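You operate a simulated robot arm through the tools that you are given. There is no shell and no other tool. Be economical: measure what you need, move in short steps, check, and stop when the job is done.

The job below is to be done with a simulated robot arm. You get a single attempt, and the scene is never put back.

TASK
Isolate and drain the line strainer, then take its lid off.
Fine: both its valves shut first; drain into the grey drain jug, cock shut; lid on the pipe table, clamp left open. Set down upright: strainer lid.
Where things are to end (x, y in the base frame): strainer lid within 0.06 m of [0.35, 0.49].

It is judged by the outcome, as a careful person would: the job done as asked, and still so three seconds after it is handed in. It fails if anything else is knocked over, pushed out of place, dropped, spilled or broken. Lids that push on must go on centred and level and be pressed home; caps that screw on are set level and turned clockwise until they are tight.

THE ROBOT
A 7-joint arm with a two-finger parallel gripper, fixed in place. Base frame: the origin is at the foot of the arm, x ahead of it, y to its left, z up; the work surface is at about z = 0.4. Lengths are in m, angles in rad, forces in N, time in s.
With the tool pointing down near the work surface it reaches from about 0.12 to 0.5 m from the base axis. Its first joint turns from -1.152 to 1.152 rad. Payload 2.4 kg.
The tool frame sits at the grasp point between the pads (the TCP): z along the fingers, y along the line on which they close. The tips reach 0.03 m beyond it. The gripper opens to 0.094 m. The fingers are 0.028 m wide and 0.01 m thick; the gripper's body (0.05 by 0.096 m) begins 0.055 m behind the TCP.
Orientation is told as [roll, pitch, yaw] about the base's x, y, z axes, in that order, counted from this pose: with the fingers straight down and closing along the base's y, the tool's x points along the base's -x, its y along +y and its z along -z.

THE INTERFACE
- The arm moves only by the tool send_rows. Its argument "targets" is a list of rows, each a list of 7 numbers: the shift along the base's x, y, z in units of 50 mm (1.0 is 50 mm), then the turn, a rotation vector about the base's x, y, z in units of 4 degrees (1.0 is 4 degrees), then the finger opening in m, from 0 to 0.094. In form: [[dx, dy, dz, wx, wy, wz, hand], ...]. A call has 1 to 10 rows; each row shifts and turns the commanded pose from where the row before left it. A call with a number of a shift or a turn outside -1 to 1 is refused whole. A row lasts 0.2 s, in which the tool goes at most 0.05 m and 0.15 rad; a call with a longer step from one row to the next is refused whole, and so is a gripper value outside its range. Where a pose cannot be reached the arm comes as near as it can. A force on the tool above 60 N (or 10 N above the force at the start of the call, whichever is more), or a blocked arm, ends the call early, and 0.2 s more pass. The fingers move at their own pace (about 0.153 m/s each) and stop on an object; they squeeze with about 26 N. The grip force told is the motor's: it shows also when the fingers shut on nothing. Time passes only in rows, and 0.2 s behind the last, so rows that do not move let the fingers close. It gives the time, the measured TCP pose, the force on the tool (base axes), the opening and the grip force at its end, in the units of the frame above (readings bear some noise), with the torque about the TCP (base axes, N m) and any sound that the robot's microphone picked up, and new pictures: "show" is both (left out), scene, wrist or none.
- Cameras (640 x 400 px; columns grow to the right, rows downward): "scene" is fixed at [0.0405, 0.4839, 1.4333]; the picture's right is [-0.69, -0.72, 0.00], its down [-0.50, 0.48, -0.72] and it looks along [0.52, -0.50, -0.69] (base axes); focal length 289 px, centre (320, 200). "wrist" rides on the gripper at [0.076, 0.014, -0.102] in the tool frame; the picture's right is [-0.18, 0.98, 0.00], its down [-0.75, -0.14, -0.64] and it looks along [-0.63, -0.12, 0.77] (tool axes); focal length 243 px, centre (320, 200). There is no depth. A picture from a camera that has moved, and an enlarged one, comes with that camera's place and axes in the base frame and with its lens.
- close_up(camera, box): a new picture of the part [left, top, right, bottom] of that camera's present view, enlarged. It takes no simulated time.
- sign_off(): hands the job in; it is judged then, once.

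Work in short steps. Places have to be worked out from the pictures, the camera data and where the tool is seen: move nearer, look again, correct. Check each grasp and each placing, and mend what went wrong. You have 120 turns and 200 pictures in all, those below and enlarged ones among them. Open the gripper and draw the arm clear of the work before you hand the job in, unless the task says otherwise; then end with one line.

The tools are called after ">>>" as name(argument=value, ...) on one line, values as JSON. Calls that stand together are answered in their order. send_rows: Moves the arm, as the interface text tells. Its arguments: {"type":"object","properties":{"targets":{"type":"array","items":{"type":"array","items":{"type":"number"}}},"show":{"type":"string","enum":["both","scene","wrist","none"]}},"required":["targets"]} The other tools are called the same way: close_up (camera, box) takes an enlarged picture of a part of a camera's view; sign_off () hands the job in.

At the start:

```text
time: 0.0
tool_pos: [0.4358, 0.0774, 1.0763]
tcp_rot: [-0.001, 0.0, -0.001]
contact_force: [0.4, 0.1, -0.7]
ft_torque: [-0.02, 0.02, 0.01]
finger_gap: 0.094
grasp_force: 0.1
```

scene: 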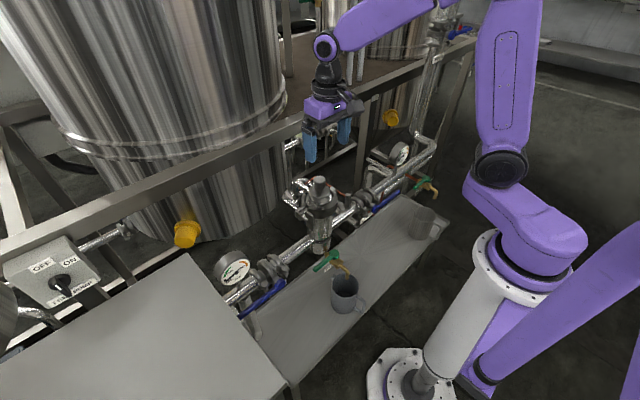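
wrist: 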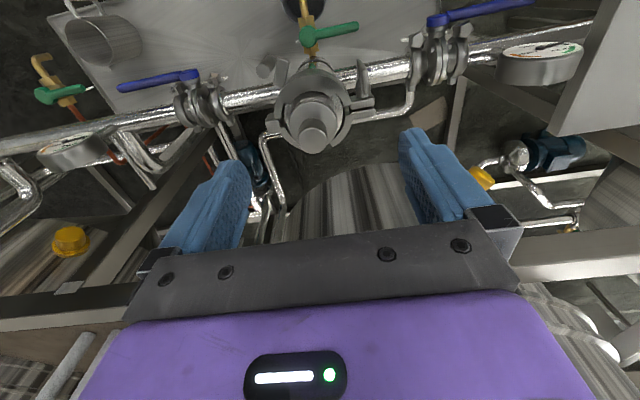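

I start by enlarging both views to understand the strainer, valves, drain cock and jug.

>>> close_up(camera="scene", box=[200, 150, 460, 320])

>>> close_up(camera="wrist", box=[0, 0, 320, 200])

>>> close_up(camera="wrist", box=[240, 0, 560, 200])

```text
2.35 times, centred on (330, 235) of scene
camera zoom: at [0.0405, 0.4839, 1.4333], right [-0.69, -0.72, 0.0], down [-0.5, 0.48, -0.72], along [0.52, -0.5, -0.69], focal length 680 px, centre (296, 118)
```

zoom: 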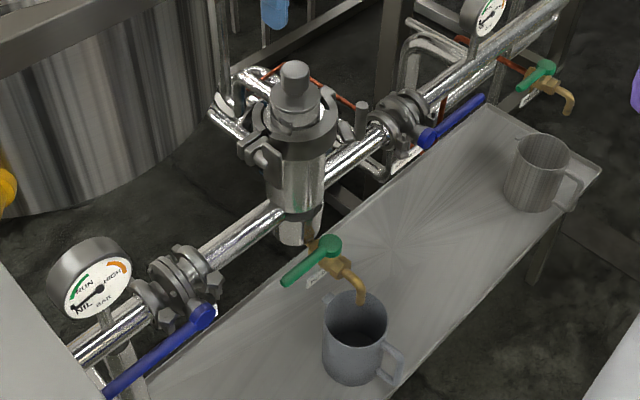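

```text
2.00 times, centred on (160, 100) of wrist
camera zoom: at [0.3589, 0.0904, 1.1778], right [0.18, 0.98, 0.0], down [0.75, -0.14, 0.64], along [0.63, -0.12, -0.77], focal length 485 px, centre (640, 400)
```

zoom: 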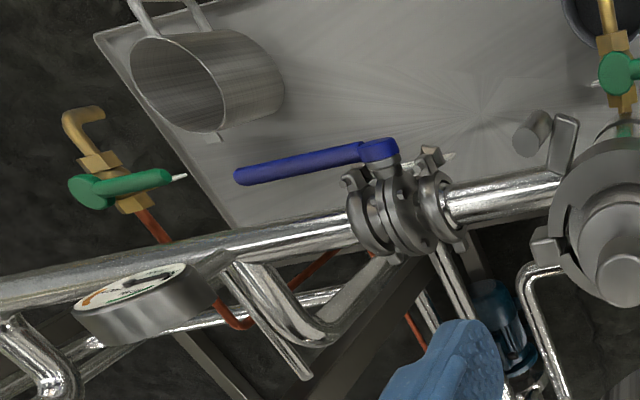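

```text
2.00 times, centred on (400, 100) of wrist
camera zoom: at [0.3589, 0.0904, 1.1778], right [0.18, 0.98, 0.0], down [0.75, -0.14, 0.64], along [0.63, -0.12, -0.77], focal length 485 px, centre (160, 400)
```

zoom: 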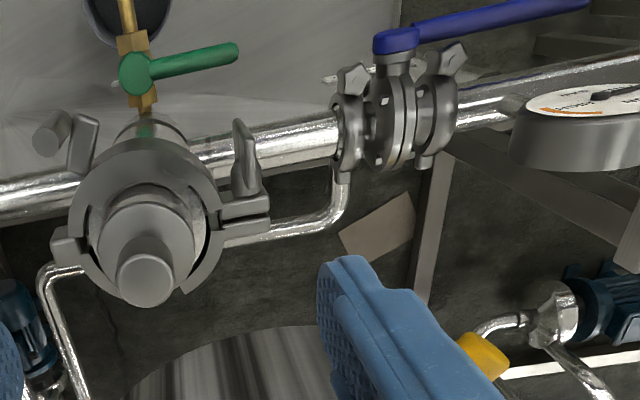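

Handles look horizontal, with stems facing the robot; I'll check the pump switch, gauge and the clamp more closely.

>>> close_up(camera="scene", box=[265, 160, 385, 235])

>>> close_up(camera="scene", box=[0, 220, 290, 400])

>>> close_up(camera="scene", box=[290, 230, 390, 320])

>>> close_up(camera="wrist", box=[240, 40, 400, 160])

```text
5.33 times, centred on (325, 198) of scene
camera zoom: at [0.0405, 0.4839, 1.4333], right [-0.69, -0.72, 0.0], down [-0.5, 0.48, -0.72], along [0.52, -0.5, -0.69], focal length 1541 px, centre (293, 213)
```

zoom: 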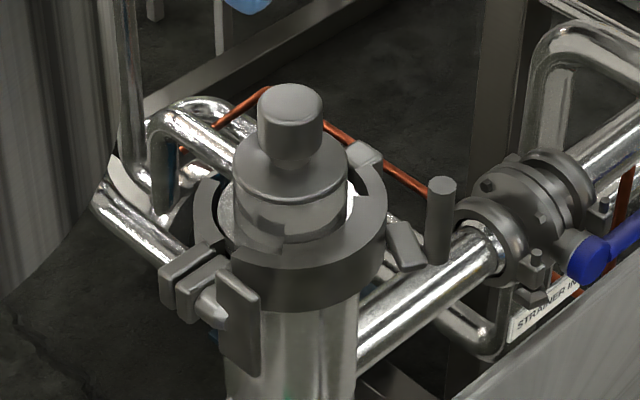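

```text
2.21 times, centred on (145, 310) of scene
camera zoom: at [0.0405, 0.4839, 1.4333], right [-0.69, -0.72, 0.0], down [-0.5, 0.48, -0.72], along [0.52, -0.5, -0.69], focal length 638 px, centre (706, -43)
```

zoom: 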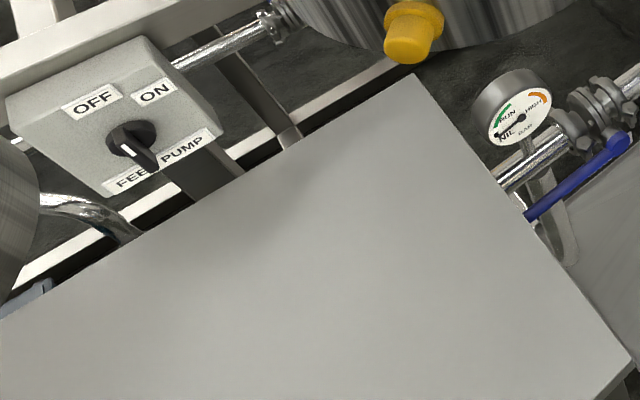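

```text
4.44 times, centred on (340, 275) of scene
camera zoom: at [0.0405, 0.4839, 1.4333], right [-0.69, -0.72, 0.0], down [-0.5, 0.48, -0.72], along [0.52, -0.5, -0.69], focal length 1284 px, centre (231, -133)
```

zoom: 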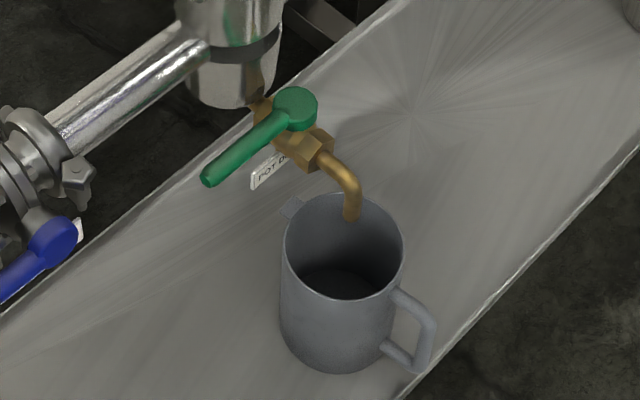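

```text
3.33 times, centred on (320, 100) of wrist
camera zoom: at [0.3589, 0.0904, 1.1778], right [0.18, 0.98, 0.0], down [0.75, -0.14, 0.64], along [0.63, -0.12, -0.77], focal length 809 px, centre (320, 533)
```

zoom: 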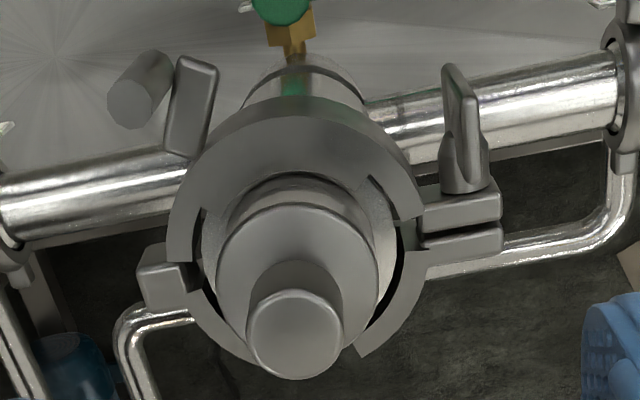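

Gauge reads NIL; I check the switch marker and then bring the camera closer to the strainer.

>>> close_up(camera="scene", box=[30, 255, 110, 305])

>>> close_up(camera="scene", box=[205, 235, 295, 300])

>>> send_rows(targets=[[-1, 0, 0, 0, 0, 0, 0.094], [-1, 0, 0, 0, 0, 0, 0.094], [-1, 0, 0, 0, 0, 0, 0.094], [0, 0, -1, 0, 0, 0, 0.094], [0, 0, -1, 0, 0, 0, 0.094], [0, 0, 0, 0, 0, 0, 0.094]])

```text
8.00 times, centred on (70, 280) of scene
camera zoom: at [0.0405, 0.4839, 1.4333], right [-0.69, -0.72, 0.0], down [-0.5, 0.48, -0.72], along [0.52, -0.5, -0.69], focal length 2311 px, centre (2320, -440)
```

zoom: 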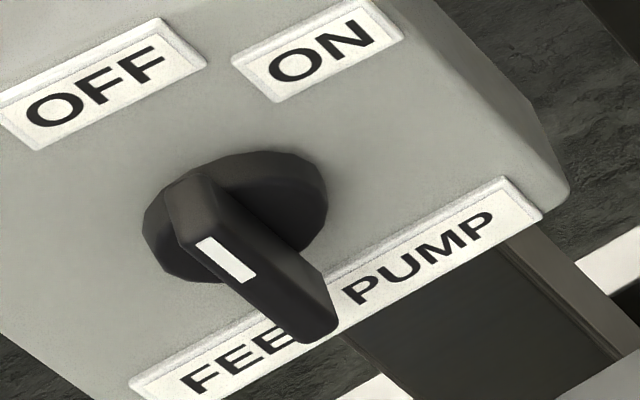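

```text
6.15 times, centred on (250, 268) of scene
camera zoom: at [0.0405, 0.4839, 1.4333], right [-0.69, -0.72, 0.0], down [-0.5, 0.48, -0.72], along [0.52, -0.5, -0.69], focal length 1778 px, centre (751, -215)
```

zoom: 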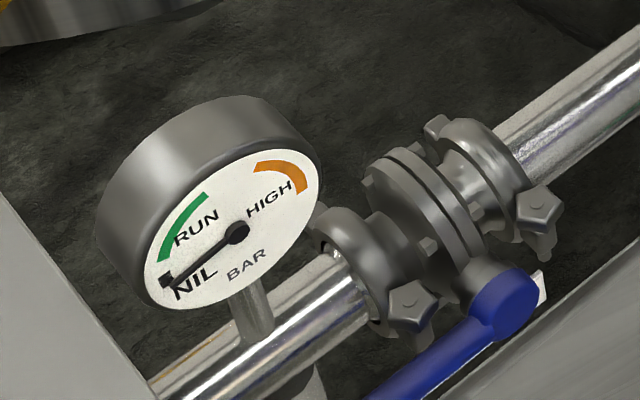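

```text
time: 1.4
tool_pos: [0.2841, 0.0791, 0.9763]
tcp_rot: [0.0, 0.0, 0.0]
contact_force: [0.2, -1.1, -0.8]
ft_torque: [-0.01, 0.0, -0.03]
finger_gap: 0.0941
grasp_force: 0.0
camera wrist: at [0.2075, 0.0916, 1.0783], right [0.18, 0.98, 0.0], down [0.75, -0.14, 0.64], along [0.63, -0.12, -0.77], focal length 243 px, centre (320, 200)
```

scene: 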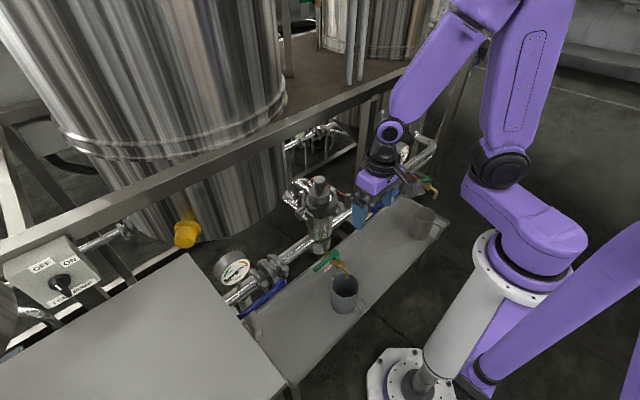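
wrist: 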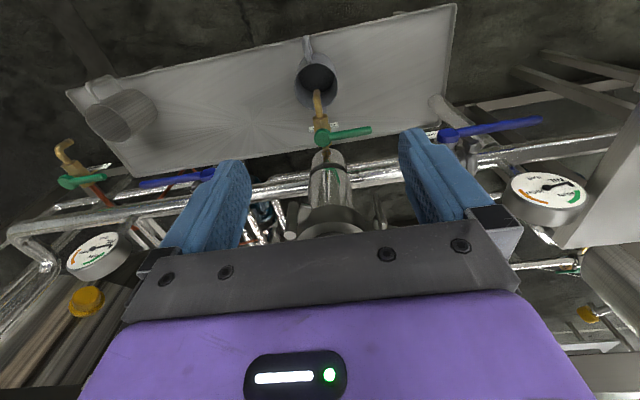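

Pump is off already. From this pose I enlarge the wrist view of the valves, jug and strainer.

>>> close_up(camera="wrist", box=[260, 50, 400, 140])

>>> close_up(camera="wrist", box=[420, 80, 600, 200])

>>> close_up(camera="wrist", box=[30, 120, 240, 250])

>>> close_up(camera="wrist", box=[260, 130, 400, 240])

```text
4.44 times, centred on (330, 95) of wrist
camera zoom: at [0.2075, 0.0916, 1.0783], right [0.18, 0.98, 0.0], down [0.75, -0.14, 0.64], along [0.63, -0.12, -0.77], focal length 1078 px, centre (276, 667)
```

zoom: 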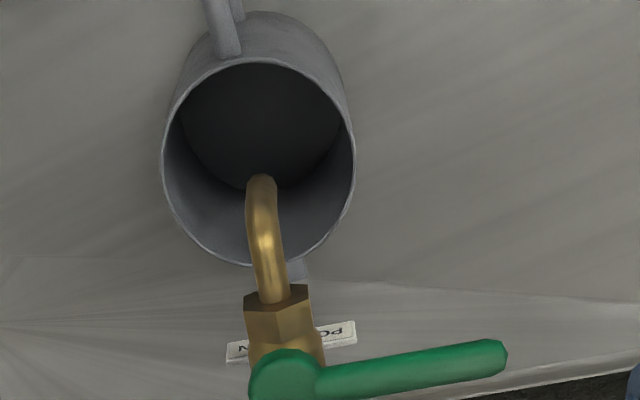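

```text
3.33 times, centred on (510, 140) of wrist
camera zoom: at [0.2075, 0.0916, 1.0783], right [0.18, 0.98, 0.0], down [0.75, -0.14, 0.64], along [0.63, -0.12, -0.77], focal length 809 px, centre (-313, 400)
```

zoom: 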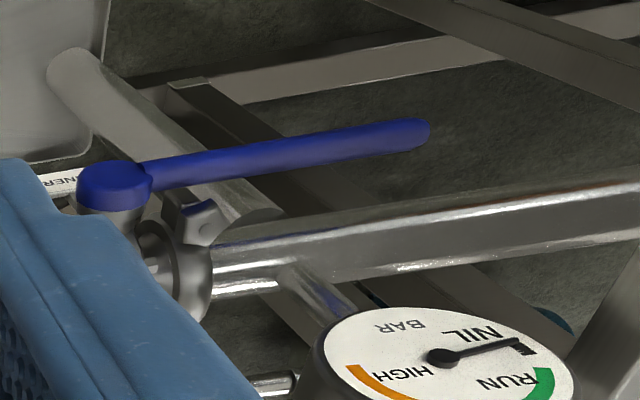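

```text
3.05 times, centred on (135, 185) of wrist
camera zoom: at [0.2075, 0.0916, 1.0783], right [0.18, 0.98, 0.0], down [0.75, -0.14, 0.64], along [0.63, -0.12, -0.77], focal length 739 px, centre (884, 246)
```

zoom: 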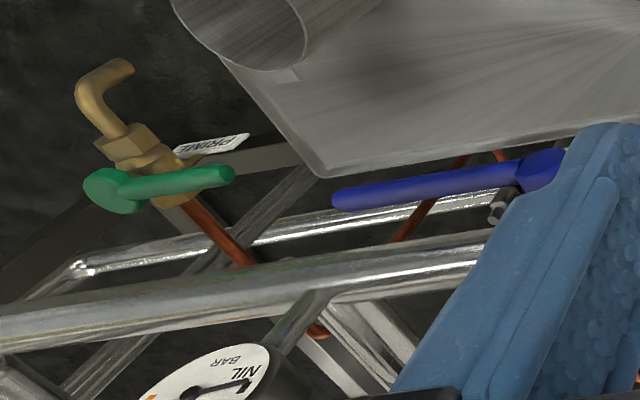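

```text
3.64 times, centred on (330, 185) of wrist
camera zoom: at [0.2075, 0.0916, 1.0783], right [0.18, 0.98, 0.0], down [0.75, -0.14, 0.64], along [0.63, -0.12, -0.77], focal length 882 px, centre (284, 254)
```

zoom: 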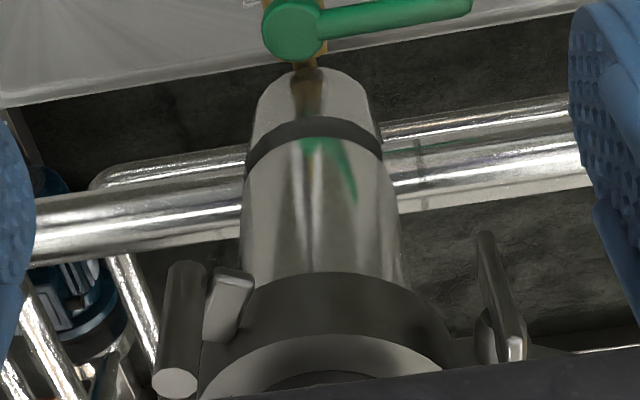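

Valve stems point toward the robot (−x), so the handles swing in the y-z plane at x≈0.42, hubs near y≈0.27 and −0.16, z≈0.70. I'll reorient the tool to point forward (+x) with fingers closing vertically, in free space.

>>> send_rows(targets=[[0.6, 0.4, 0.5, -1, -1, 1, 0.06], [0.6, 0.4, 0.5, -1, -1, 1, 0.06], [0, 0.3, 0, -1, -1, 1, 0.06], [0, 0.3, 0, -1, -1, 1, 0.06], [0, 0.3, 0, -1, -1, 1, 0.06], [0, 0.3, 0, -1, -1, 1, 0.06], [0, 0, 0, -1, -1, 1, 0.06], [0, 0, 0, -1, -1, 1, 0.06], [0, 0, 0, -1, -1, 1, 0.06]])

```text
time: 3.4
tool_pos: [0.3449, 0.178, 1.0275]
tcp_rot: [-0.821, -0.34, 0.823]
contact_force: [-0.5, -0.7, 0.1]
ft_torque: [-0.02, 0.02, -0.02]
finger_gap: 0.06
grasp_force: 0.2
camera wrist: at [0.2206, 0.1668, 1.0561], right [-0.21, 0.76, -0.62], down [0.09, 0.64, 0.76], along [0.97, 0.11, -0.2], focal length 243 px, centre (320, 200)
```

scene: 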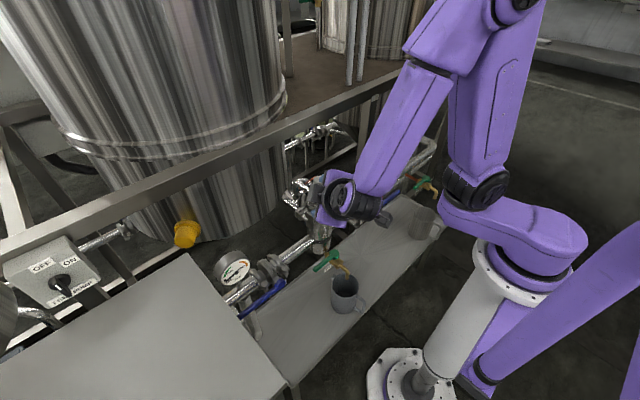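
wrist: 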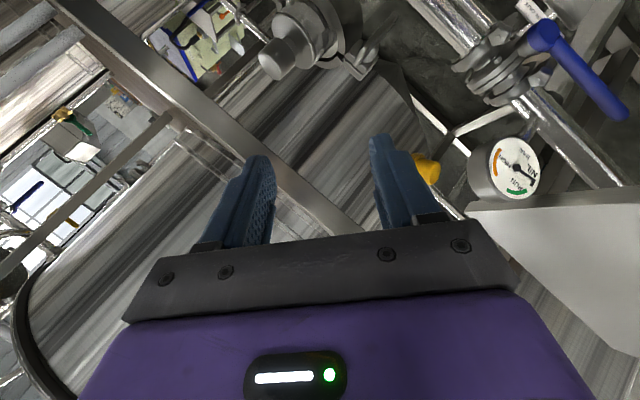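

Halfway there and reachable; continue the reorientation.

>>> send_rows(targets=[[0, 0, 0, -1, -1, 1, 0.06], [0, 0, 0, -1, -1, 1, 0.06], [0, 0, 0, -1, -1, 1, 0.06], [0, 0, 0, -1, -1, 1, 0.06], [0, 0, 0, -1, -1, 1, 0.06], [0, 0, 0, -1, -1, 1, 0.06], [0, 0, 0, -1, -1, 1, 0.06], [0, 0, 0, -1, -1, 1, 0.06], [0, 0, 0, -0.32, -0.32, 0.32, 0.06]])

```text
time: 5.4
tool_pos: [0.3461, 0.176, 1.027]
tcp_rot: [-1.57, 0.0, 1.571]
contact_force: [-0.1, 0.0, 0.4]
ft_torque: [0.02, 0.01, -0.04]
finger_gap: 0.06
grasp_force: 0.0
camera wrist: at [0.2429, 0.0994, 1.011], right [0.0, 0.18, -0.98], down [-0.64, 0.75, 0.14], along [0.77, 0.63, 0.12], focal length 243 px, centre (320, 200)
```

scene: 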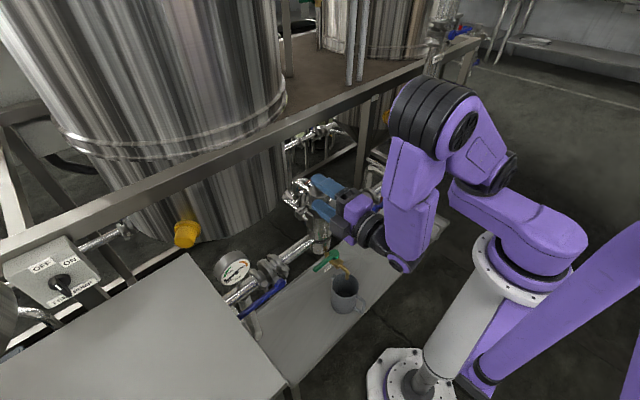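
wrist: 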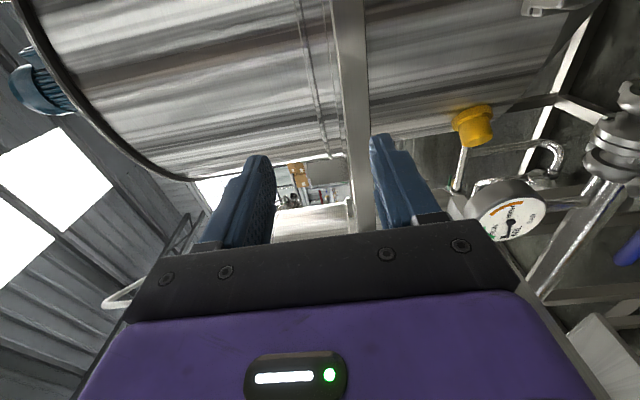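

Tool now points along +x. Lower to z≈0.75 staying back from the pipe (x≈0.28), moving to y≈0.34.

>>> send_rows(targets=[[-0.9, 0.2, 0, 0, 0, 0, 0.06], [-0.4, 0.6, -0.6, 0, 0, 0, 0.06], [0, 0.6, -0.7, 0, 0, 0, 0.06], [0, 0.6, -0.7, 0, 0, 0, 0.06], [0, 0.6, -0.7, 0, 0, 0, 0.06], [0, 0.6, -0.7, 0, 0, 0, 0.06], [0, 0, -0.9, 0, 0, 0, 0.06], [0, 0, -0.9, 0, 0, 0, 0.06], [0, 0, 0, 0, 0, 0, 0.06]])

```text
time: 7.4
tool_pos: [0.2802, 0.3385, 0.7651]
tcp_rot: [-1.572, 0.001, 1.571]
contact_force: [-0.1, 0.0, 0.2]
ft_torque: [0.01, -0.02, 0.02]
finger_gap: 0.0603
grasp_force: 0.0
camera wrist: at [0.1773, 0.2606, 0.7498], right [0.0, 0.18, -0.98], down [-0.64, 0.75, 0.14], along [0.77, 0.63, 0.12], focal length 243 px, centre (320, 200)
```

scene: 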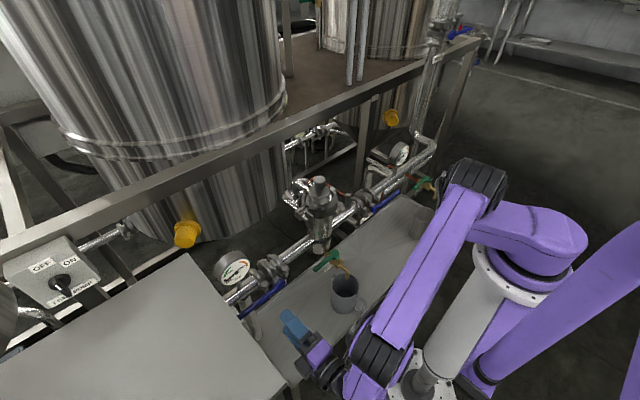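
wrist: 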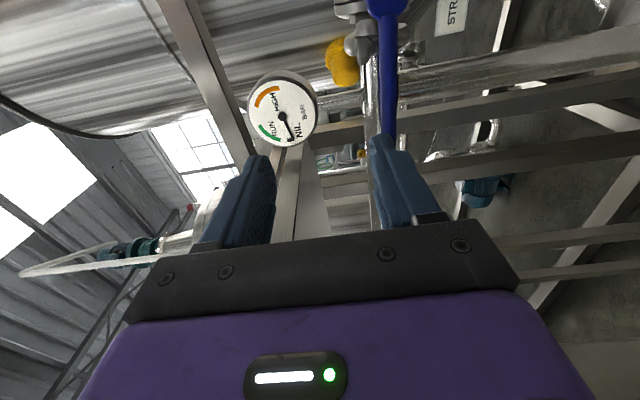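

The wrist view puts the left handle at z≈0.70, hub y≈0.273, tip y≈0.40. I line up at y=0.35, z=0.701 and advance so the pads straddle it.

>>> send_rows(targets=[[0, 0.23, -0.64, 0, 0, 0, 0.06], [0, 0, -0.64, 0, 0, 0, 0.06], [0.8, 0, 0, 0, 0, 0, 0.06], [0.8, 0, 0, 0, 0, 0, 0.06], [0.6, 0, 0, 0, 0, 0, 0.06], [0, 0, 0, 0, 0, 0, 0.06]])

```text
time: 8.8
tool_pos: [0.3892, 0.3502, 0.7013]
tcp_rot: [-1.572, 0.0, 1.57]
contact_force: [0.3, 0.0, 0.7]
ft_torque: [0.01, 0.02, 0.01]
finger_gap: 0.0599
grasp_force: 0.0
camera wrist: at [0.2878, 0.2724, 0.6874], right [0.0, 0.18, -0.98], down [-0.64, 0.75, 0.14], along [0.77, 0.63, 0.12], focal length 243 px, centre (320, 200)
```

scene: 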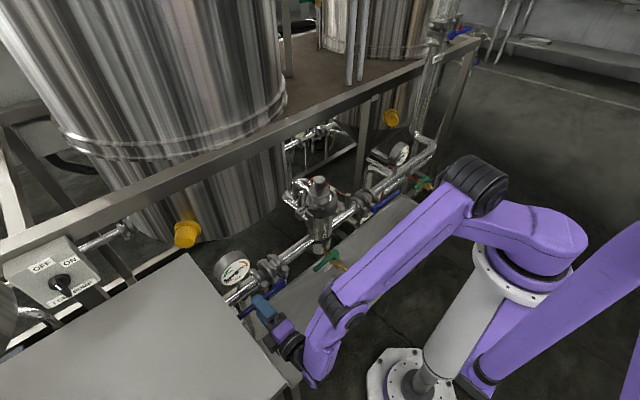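
wrist: 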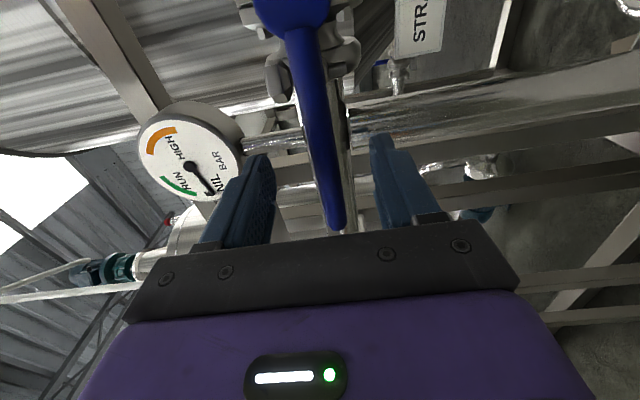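

Handle sits centrally between the pads. Advance 20 mm and close.

>>> send_rows(targets=[[0.45, 0, 0, 0, 0, 0, 0.06], [0, 0, 0, 0, 0, 0, 0.0], [0, 0, 0, 0, 0, 0, 0.0], [0, 0, 0, 0, 0, 0, 0.0]], show="wrist")

```text
time: 9.8
tool_pos: [0.4118, 0.349, 0.7011]
tcp_rot: [-1.566, 0.001, 1.573]
contact_force: [-17.0, -1.3, -17.1]
ft_torque: [1.23, 0.11, 0.17]
finger_gap: 0.0158
grasp_force: 45.4
camera wrist: at [0.3092, 0.2723, 0.6861], right [0.0, 0.18, -0.98], down [-0.64, 0.75, 0.14], along [0.77, 0.63, 0.11], focal length 243 px, centre (320, 200)
```

wrist: 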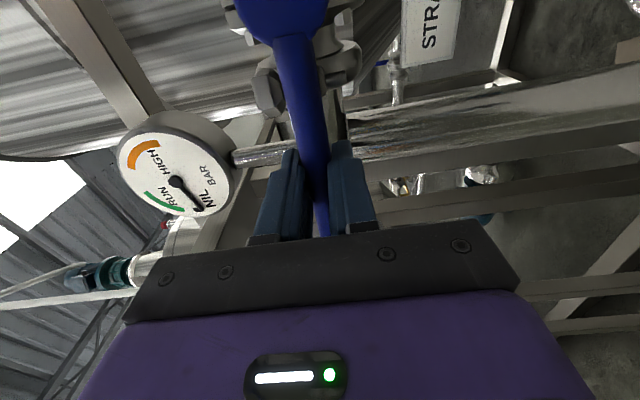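

Gripped (16 mm). Test a small upward swing (about +x) and look at the forces.

>>> send_rows(targets=[[0, -0.004, 0.106, 1, 0, 0, 0.0], [0, -0.011, 0.105, 1, 0, 0, 0.0], [0, -0.018, 0.104, 1, 0, 0, 0.0], [0, 0, 0, 0, 0, 0, 0.0]], show="wrist")

```text
time: 10.8
tool_pos: [0.4126, 0.3477, 0.7185]
tcp_rot: [-1.571, -0.21, 1.571]
contact_force: [-21.1, 0.1, -13.4]
ft_torque: [0.95, 0.06, 0.29]
finger_gap: 0.0161
grasp_force: 45.0
camera wrist: at [0.3091, 0.2751, 0.6868], right [0.0, 0.39, -0.92], down [-0.64, 0.71, 0.3], along [0.77, 0.59, 0.25], focal length 243 px, centre (320, 200)
```

wrist: 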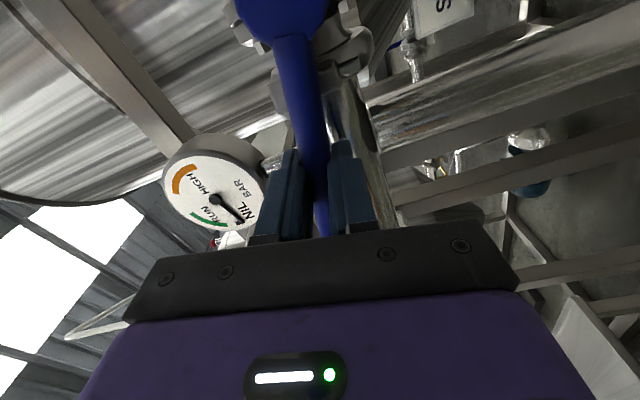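

It follows upward freely, so up is the closing direction. Continue along the arc.

>>> send_rows(targets=[[0, -0.026, 0.104, 1, 0, 0, 0], [0, -0.033, 0.102, 1, 0, 0, 0], [0, -0.04, 0.099, 1, 0, 0, 0], [0, -0.047, 0.096, 1, 0, 0, 0], [0, -0.053, 0.0925, 1, 0, 0, 0], [0, -0.06, 0.0885, 1, 0, 0, 0], [0, -0.066, 0.084, 1, 0, 0, 0], [0, -0.0715, 0.079, 1, 0, 0, 0], [0, -0.077, 0.074, 1, 0, 0, 0], [0, -0.082, 0.069, 1, 0, 0, 0]], show="wrist")

>>> send_rows(targets=[[0, -0.086, 0.063, 1, 0, 0, 0], [0, -0.0906, 0.057, 1, 0, 0, 0], [0, -0.094, 0.05, 1, 0, 0, 0], [0, -0.0976, 0.043, 1, 0, 0, 0], [0, -0.1004, 0.0365, 1, 0, 0, 0], [0, -0.1027, 0.0294, 1, 0, 0, 0], [0, -0.1045, 0.0222, 1, 0, 0, 0], [0, -0.1058, 0.0149, 1, 0, 0, 0], [0, -0.1065, 0.0074, 1, 0, 0, 0], [0, 0, 0, 0, 0, 0, 0]])

```text
time: 13.0
tool_pos: [0.4114, 0.3189, 0.7622]
tcp_rot: [-1.572, -0.907, 1.574]
contact_force: [-41.8, -12.1, 0.2]
ft_torque: [-0.9, 0.28, -0.33]
finger_gap: 0.0159
grasp_force: 45.1
camera wrist: at [0.309, 0.2828, 0.6925], right [0.0, 0.89, -0.46], down [-0.64, 0.35, 0.68], along [0.77, 0.3, 0.57], focal length 243 px, centre (320, 200)
```

wrist: 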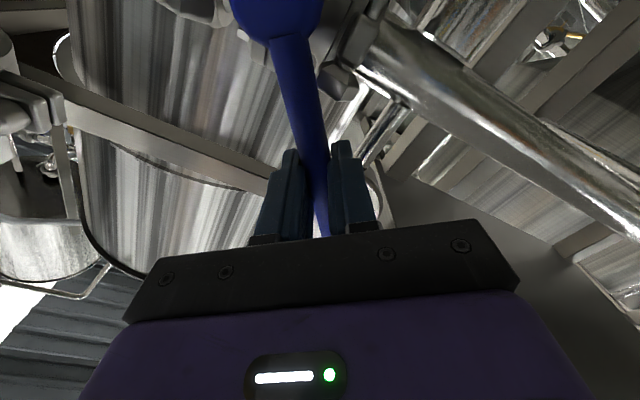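

```text
time: 15.2
tool_pos: [0.4123, 0.2739, 0.7788]
tcp_rot: [-1.642, -1.534, 1.64]
contact_force: [-45.0, -16.4, 15.1]
ft_torque: [-1.37, -0.06, -0.14]
finger_gap: 0.0159
grasp_force: 45.5
camera wrist: at [0.3091, 0.2852, 0.7016], right [0.0, 0.99, 0.15], down [-0.64, -0.11, 0.76], along [0.77, -0.1, 0.64], focal length 243 px, centre (320, 200)
```

scene: 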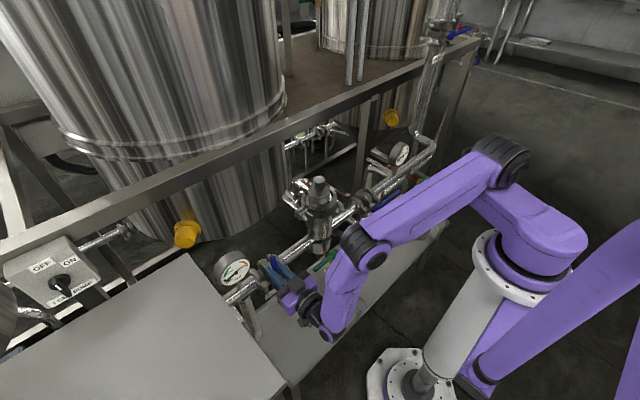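
wrist: 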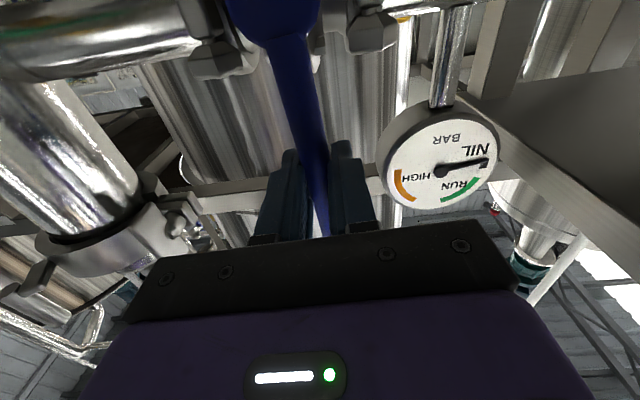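

Handle near vertical (88°). Ease back 2 mm in x and push a bit further to find the stop.

>>> send_rows(targets=[[-0.04, -0.1068, 0.0, 1, 0, 0, 0], [0, -0.106, -0.007, 1, 0, 0, 0], [0, 0, 0, 0, 0, 0, 0]], show="wrist")

```text
time: 16.0
tool_pos: [0.4117, 0.2707, 0.7798]
tcp_rot: [1.547, -1.458, -1.536]
contact_force: [17.4, 32.1, -8.3]
ft_torque: [-1.27, 0.98, 0.16]
finger_gap: 0.0181
grasp_force: 45.1
camera wrist: at [0.3081, 0.2897, 0.7047], right [-0.01, 0.96, 0.29], down [-0.64, -0.23, 0.73], along [0.77, -0.18, 0.61], focal length 243 px, centre (320, 200)
```

wrist: 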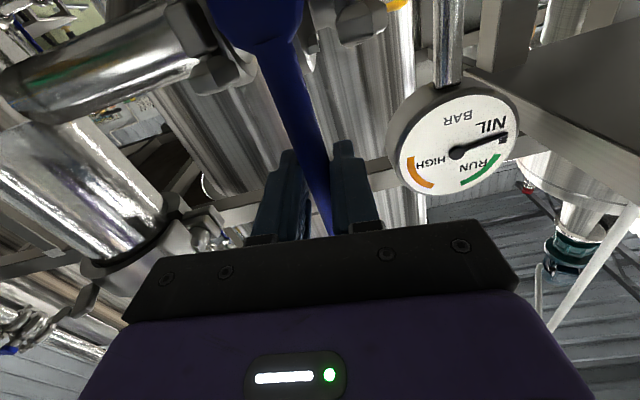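

Stop reached (handle no longer follows, +32 N back-force), so the left valve is shut. Release and withdraw straight back.

>>> send_rows(targets=[[0, 0, 0, -1, 0, 0, 0.06], [0, 0, 0, -1, 0, 0, 0.06], [0, 0, 0, 0, 0, 0, 0.06], [-0.7, 0, 0, 0, 0, 0, 0.06], [-0.8, 0, 0, 0, 0, 0, 0.06], [-0.8, 0, 0, 0, 0, 0, 0.06], [0, 0, 0, 0, 0, 0, 0.06]])

```text
time: 17.6
tool_pos: [0.2963, 0.2639, 0.779]
tcp_rot: [-1.58, -1.536, 1.579]
contact_force: [-0.2, -0.8, -0.3]
ft_torque: [0.04, -0.03, -0.01]
finger_gap: 0.06
grasp_force: 0.0
camera wrist: at [0.1935, 0.2742, 0.7015], right [0.0, 0.99, 0.15], down [-0.64, -0.11, 0.76], along [0.77, -0.1, 0.64], focal length 243 px, centre (320, 200)
```

scene: 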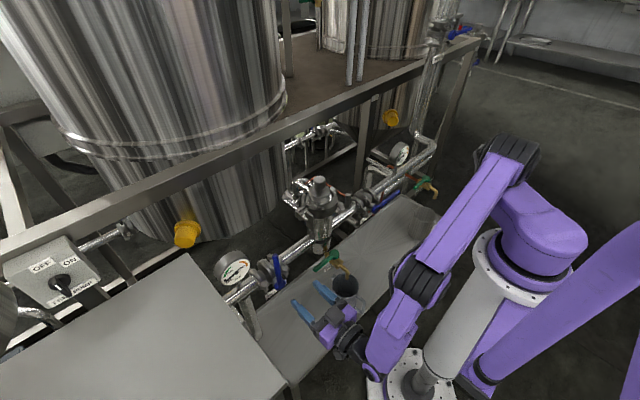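
wrist: 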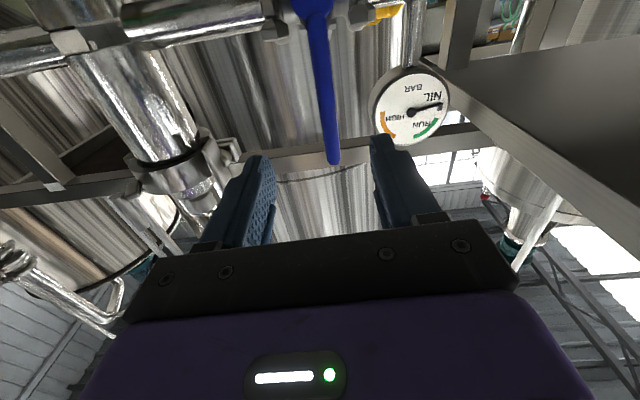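

Left handle is vertical. Now traverse to the right valve at x≈0.27, rolling −90° so the fingers close vertically again.

>>> send_rows(targets=[[-0.5, -0.45, 0, -1, 0, 0, 0.06], [0, -0.45, 0, -1, 0, 0, 0.06], [0, -0.45, 0, -1, 0, 0, 0.06], [0, -0.45, 0, -1, 0, 0, 0.06], [0, -0.45, 0, -1, 0, 0, 0.06], [0, -0.45, 0, -1, 0, 0, 0.06], [0, -0.45, 0, -1, 0, 0, 0.06], [0, -0.45, 0, -1, 0, 0, 0.06], [0, -0.45, 0, -1, 0, 0, 0.06], [0, -0.45, 0, -1, 0, 0, 0.06]], show="scene")

>>> send_rows(targets=[[0, -0.45, 0, -1, 0, 0, 0.06], [0, -0.45, 0, -1, 0, 0, 0.06], [0, -0.45, 0, -1, 0, 0, 0.06], [0, -0.45, 0, -1, 0, 0, 0.06], [0, -0.45, 0, -1, 0, 0, 0.06], [0, -0.45, 0, -1, 0, 0, 0.06], [0, -0.45, 0, -1, 0, 0, 0.06], [0, -0.45, 0, -1, 0, 0, 0.06], [0, -0.45, 0, -1, 0, 0, 0.06], [0, -0.45, 0, -1, 0, 0, 0.06]])

```text
time: 19.8
tool_pos: [0.2854, 0.0743, 0.769]
tcp_rot: [-1.573, -0.834, 1.571]
contact_force: [-1.4, 0.1, -0.7]
ft_torque: [-0.02, -0.01, -0.02]
finger_gap: 0.0601
grasp_force: 0.0
out of reach, approached as far as the arm can: row 2, 3, 4, 5, 6, 7, 8, 9, 10
```

scene: 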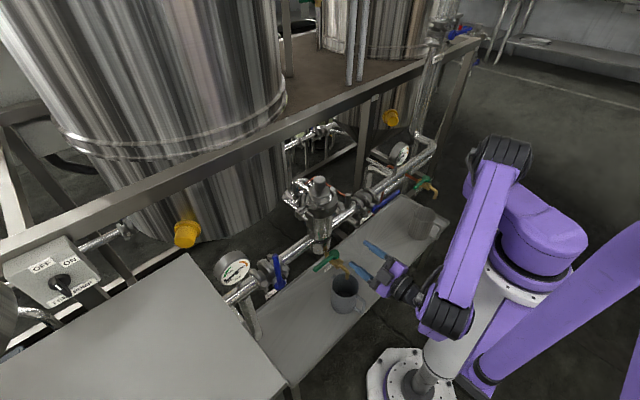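

```text
time: 22.0
tool_pos: [0.2768, -0.0925, 0.7926]
tcp_rot: [-1.567, -0.139, 1.569]
contact_force: [-0.1, -0.3, -0.3]
ft_torque: [0.0, 0.01, 0.02]
finger_gap: 0.0599
grasp_force: 0.0
out of reach, approached as far as the arm can: row 1, 2, 3, 4, 8, 9, 10
camera wrist: at [0.1738, -0.1663, 0.7684], right [0.0, 0.32, -0.95], down [-0.64, 0.73, 0.24], along [0.77, 0.61, 0.2], focal length 243 px, centre (320, 200)
```

scene: 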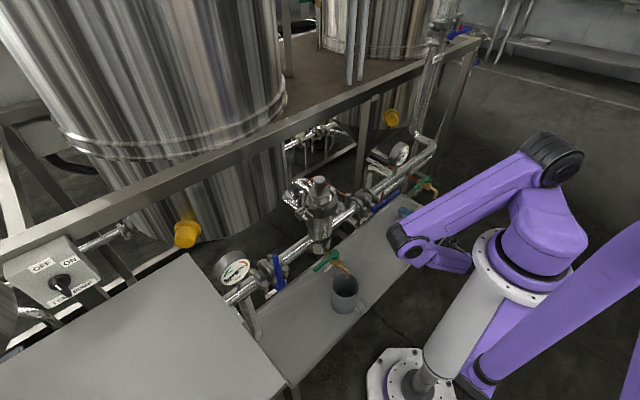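
wrist: 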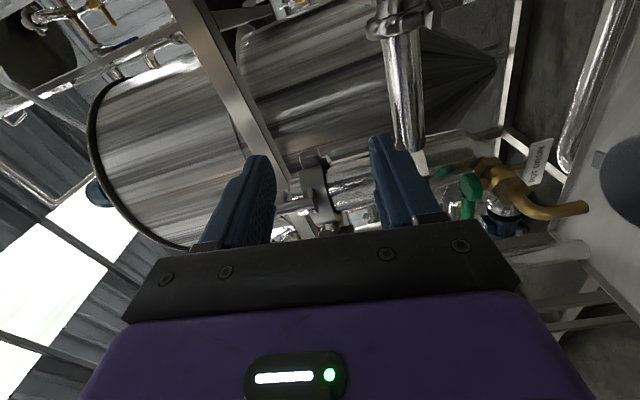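

Too close to the base axis at this x; I'll move out in x slightly and check where the arm settles.

>>> send_rows(targets=[[0.3, -0.3, 0, -1, 0, 0, 0.06], [0.3, -0.3, 0, -1, 0, 0, 0.06], [0, 0, 0, 0, 0, 0, 0.06]])

```text
time: 22.8
tool_pos: [0.2857, -0.0897, 0.8039]
tcp_rot: [-1.571, 0.003, 1.568]
contact_force: [0.7, 0.6, 0.5]
ft_torque: [-0.03, 0.01, -0.02]
finger_gap: 0.06
grasp_force: 0.0
out of reach, approached as far as the arm can: row 1, 2
camera wrist: at [0.1823, -0.1674, 0.7883], right [0.0, 0.18, -0.98], down [-0.64, 0.76, 0.14], along [0.77, 0.63, 0.12], focal length 243 px, centre (320, 200)
```

scene: 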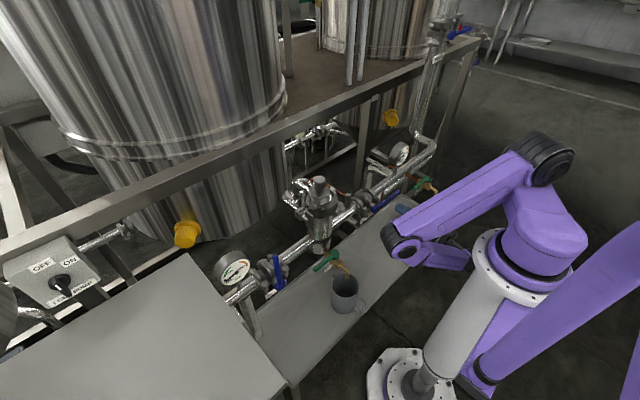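
wrist: 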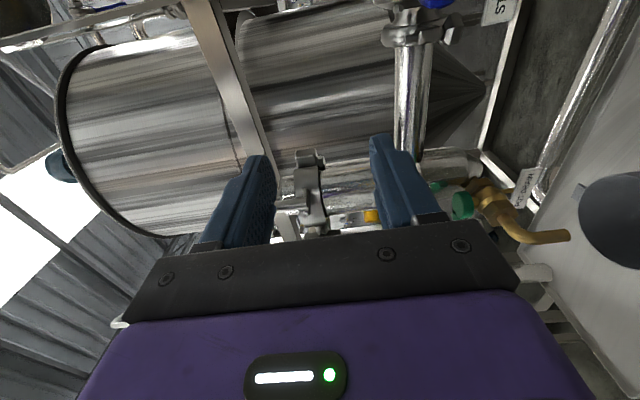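

Try farther out: x≈0.35 at z≈0.80, toward y≈−0.2.

>>> send_rows(targets=[[0.6, 0, 0, 0, 0, 0, 0.06], [0.6, 0, 0, 0, 0, 0, 0.06], [0, -0.6, 0, 0, 0, 0, 0.06], [0, -0.6, 0, 0, 0, 0, 0.06], [0, -0.6, 0, 0, 0, 0, 0.06], [0, 0, 0, 0, 0, 0, 0.06]])

```text
time: 24.2
tool_pos: [0.2742, -0.103, 0.8204]
tcp_rot: [-1.571, -0.001, 1.568]
contact_force: [-0.4, 0.2, -0.6]
ft_torque: [0.02, 0.0, -0.03]
finger_gap: 0.0602
grasp_force: 0.1
out of reach, approached as far as the arm can: row 1, 2, 3, 4, 5
camera wrist: at [0.1717, -0.1798, 0.8043], right [0.0, 0.18, -0.98], down [-0.64, 0.75, 0.14], along [0.77, 0.63, 0.12], focal length 243 px, centre (320, 200)
```

scene: 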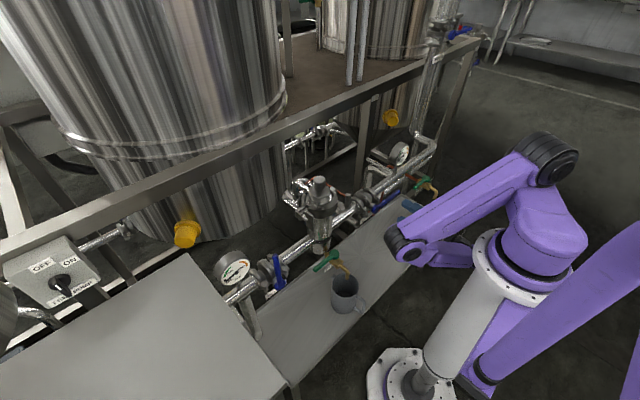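
wrist: 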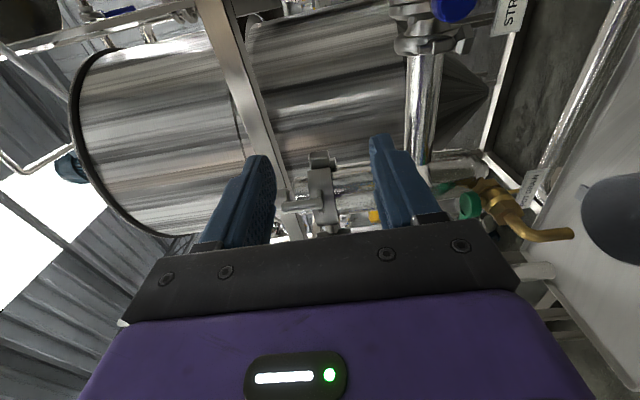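

This posture hits a joint limit on the right side. I'll return to tool-down and take the mirrored orientation (camera on +y side) instead.

>>> send_rows(targets=[[0, 0.6, 0.8, 1, 1, -1, 0.06], [0, 0.6, 0.8, 1, 1, -1, 0.06], [0, 0.6, 0.8, 1, 1, -1, 0.06], [0, 0, 0.6, 1, 1, -1, 0.06], [0, 0, 0.6, 1, 1, -1, 0.06], [0, 0, 0.6, 1, 1, -1, 0.06], [0, 0, 0, 1, 1, -1, 0.06], [0, 0, 0, 1, 1, -1, 0.06], [0, 0, 0, 1, 1, -1, 0.06]], show="scene")

```text
time: 26.2
tool_pos: [0.3206, 0.01, 1.0042]
tcp_rot: [-0.747, -0.34, 0.748]
contact_force: [-1.0, -0.2, 0.5]
ft_torque: [0.02, -0.02, -0.01]
finger_gap: 0.0598
grasp_force: 0.0
out of reach, approached as far as the arm can: row 1, 2, 3, 4, 5
```

scene: 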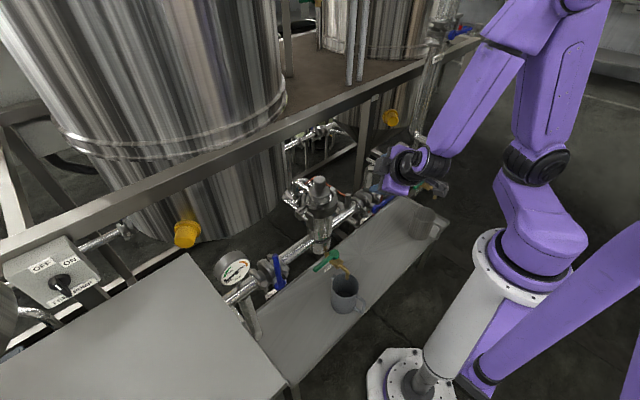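

>>> send_rows(targets=[[0, -0.2, 0, 1, 1, -1, 0.06], [0, -0.2, 0, 1, 1, -1, 0.06], [0, -0.2, 0, 1, 1, -1, 0.06], [0, -0.2, 0, 1, 1, -1, 0.06], [0, -0.2, 0, 1, 1, -1, 0.06], [0, -0.2, 0, 1, 1, -1, 0.06], [0, -0.2, 0, 1, 1, -1, 0.06], [0, -0.2, 0, 0.6, 0.6, -0.6, 0.06], [0, 0, 0, 0, 0, 0, 0.06]], show="none")

>>> send_rows(targets=[[0.1, -0.2, 0, 1, -1, -1, 0.06], [0.1, -0.2, 0, 1, -1, -1, 0.06], [0.1, -0.2, 0, 1, -1, -1, 0.06], [0.1, -0.2, 0, 1, -1, -1, 0.06], [0.1, -0.2, 0, 1, -1, -1, 0.06], [0.1, -0.2, 0, 1, -1, -1, 0.06], [0, 0, 0, 1, -1, -1, 0.06], [0, 0, 0, 1, -1, -1, 0.06], [0, 0, 0, 1, -1, -1, 0.06], [0, 0, 0, 1, -1, -1, 0.06]], show="scene")

```text
time: 28.2
tool_pos: [0.3212, -0.0712, 1.0056]
tcp_rot: [-0.05, -0.05, 0.051]
contact_force: [-0.8, -0.1, 0.5]
ft_torque: [-0.04, -0.01, 0.03]
finger_gap: 0.0601
grasp_force: 0.0
```

```text
time: 30.4
tool_pos: [0.4096, -0.1445, 1.0118]
tcp_rot: [0.877, -0.401, -0.935]
contact_force: [-1.0, -0.2, -0.5]
ft_torque: [0.0, 0.03, -0.03]
finger_gap: 0.0598
grasp_force: 0.0
out of reach, approached as far as the arm can: row 6, 7, 8, 9, 10
```

scene: 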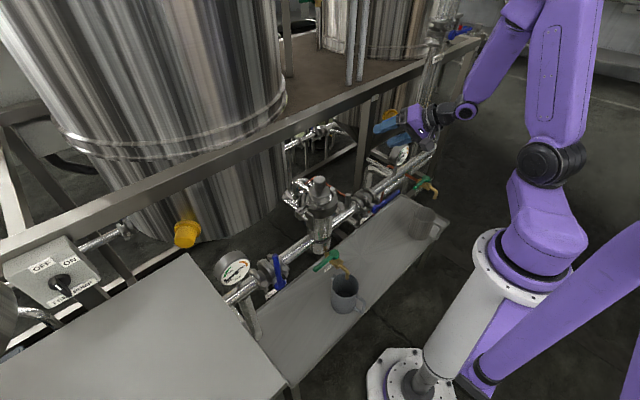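

>>> send_rows(targets=[[-0.6, -0.3, -0.3, 1, -1, -1, 0.06], [-0.6, -0.3, -0.3, 1, -1, -1, 0.06], [-0.4, -0.3, -0.3, 1, -1, -1, 0.06], [0, 0, -0.3, 1, -1, -1, 0.06], [0, 0, 0, 1, -1, -1, 0.06], [0, 0, 0, 1, -1, -1, 0.06], [0, 0, 0, 0, 0, 0, 0.06]])

```text
time: 32.0
tool_pos: [0.4115, -0.1801, 0.9614]
tcp_rot: [1.312, -0.235, -1.387]
contact_force: [0.4, 0.1, -0.1]
ft_torque: [0.03, -0.01, 0.01]
finger_gap: 0.0599
grasp_force: 0.0
out of reach, approached as far as the arm can: row 1, 2, 3, 4, 5
camera wrist: at [0.3024, -0.1171, 0.9815], right [0.24, 0.09, 0.97], down [-0.51, -0.83, 0.2], along [0.82, -0.54, -0.15], focal length 243 px, centre (320, 200)
```

scene: 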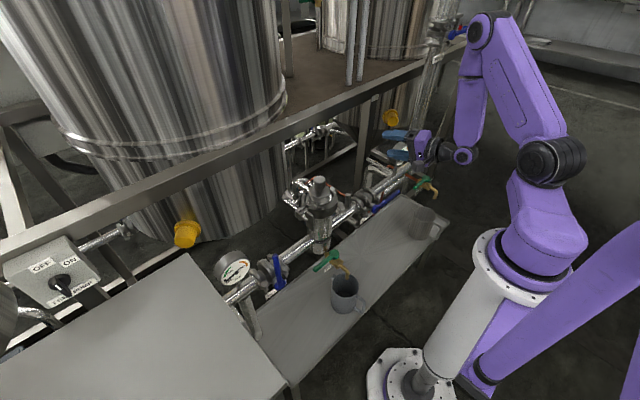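
wrist: 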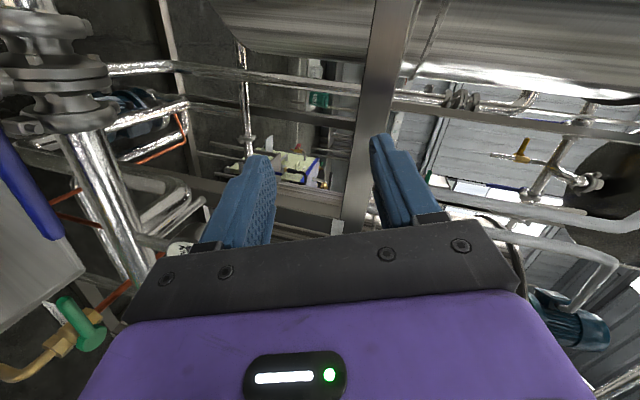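

The mirrored orientation is nearly reached. Lower and pull back while finishing the rotation.

>>> send_rows(targets=[[-0.3, -0.3, -0.5, 0.5, -1, -0.5, 0.06], [-0.3, -0.3, -0.5, 0.5, -1, -0.5, 0.06], [-0.3, 0, -0.5, 0.5, -1, -0.5, 0.06], [-0.3, 0, -0.5, 0, 0, 0, 0.06], [-0.2, 0, -0.5, 0, 0, 0, 0.06], [0, 0, 0, 0, 0, 0, 0.06]])

```text
time: 33.4
tool_pos: [0.3415, -0.2096, 0.8386]
tcp_rot: [1.536, -0.154, -1.535]
contact_force: [-0.4, 0.4, -1.0]
ft_torque: [0.01, -0.02, 0.0]
finger_gap: 0.06
grasp_force: 0.1
camera wrist: at [0.2369, -0.136, 0.843], right [0.04, -0.03, 1.0], down [-0.62, -0.79, 0.0], along [0.78, -0.62, -0.05], focal length 243 px, centre (320, 200)
```

scene: 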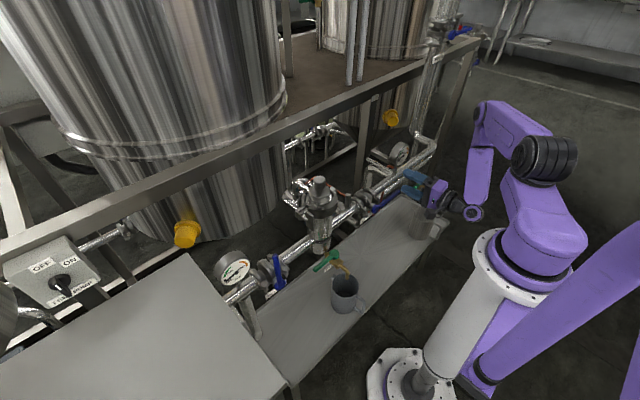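
wrist: 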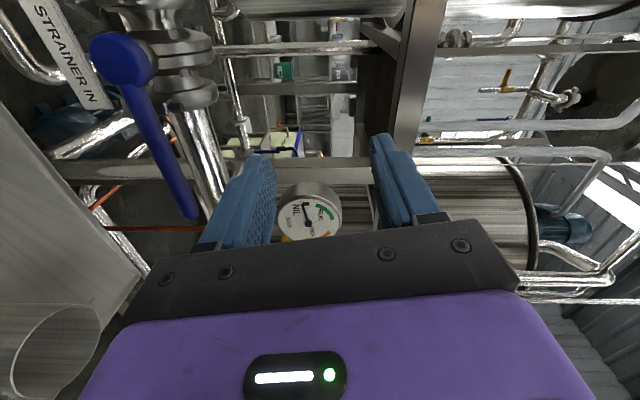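

Handle seen at z≈0.70, y from −0.16 to −0.29. Descend to z≈0.70, y≈−0.24 and level the roll.

>>> send_rows(targets=[[-0.1, -0.3, -0.55, 1, 0, 0, 0.06], [0, -0.3, -0.55, 1, 0, 0, 0.06], [0, 0, -0.55, 0.2, 0, 0, 0.06], [0, 0, -0.55, 0, 0, 0, 0.06], [0, 0, -0.55, 0, 0, 0, 0.06], [0, 0, 0, 0, 0, 0, 0.06]])

```text
time: 34.8
tool_pos: [0.335, -0.2409, 0.6988]
tcp_rot: [1.539, -0.001, -1.538]
contact_force: [-0.1, 0.5, -1.7]
ft_torque: [-0.01, 0.01, 0.0]
finger_gap: 0.0599
grasp_force: 0.0
camera wrist: at [0.2319, -0.1692, 0.7157], right [0.04, -0.18, 0.98], down [-0.62, -0.78, -0.12], along [0.78, -0.6, -0.14], focal length 243 px, centre (320, 200)
```

scene: 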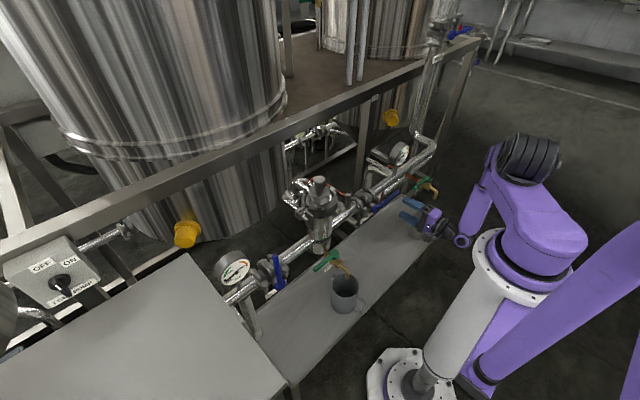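
wrist: 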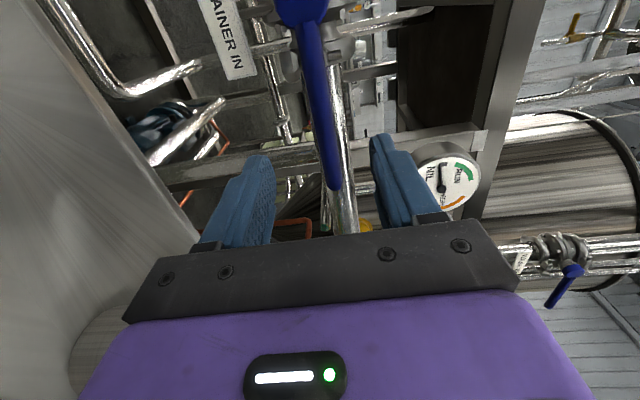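

Aligned. Advance and grip.

>>> send_rows(targets=[[0.75, 0, 0.03, 0, 0, 0, 0.06], [0.73, 0, 0, 0, 0, 0, 0.06], [0, 0, 0, 0, 0, 0, 0.06], [0, 0, 0, 0, 0, 0, 0.0], [0, 0, 0, 0, 0, 0, 0.0], [0, 0, 0, 0, 0, 0, 0.0]], show="wrist")

```text
time: 36.2
tool_pos: [0.4115, -0.2388, 0.7003]
tcp_rot: [1.54, 0.0, -1.538]
contact_force: [4.0, 0.2, -4.7]
ft_torque: [-0.23, 0.01, -0.9]
finger_gap: 0.0155
grasp_force: 44.5
camera wrist: at [0.3066, -0.1678, 0.717], right [0.04, -0.18, 0.98], down [-0.62, -0.78, -0.12], along [0.78, -0.6, -0.14], focal length 243 px, centre (320, 200)
```

wrist: 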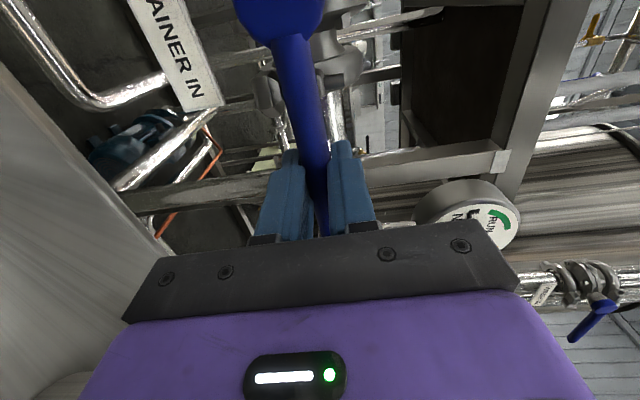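

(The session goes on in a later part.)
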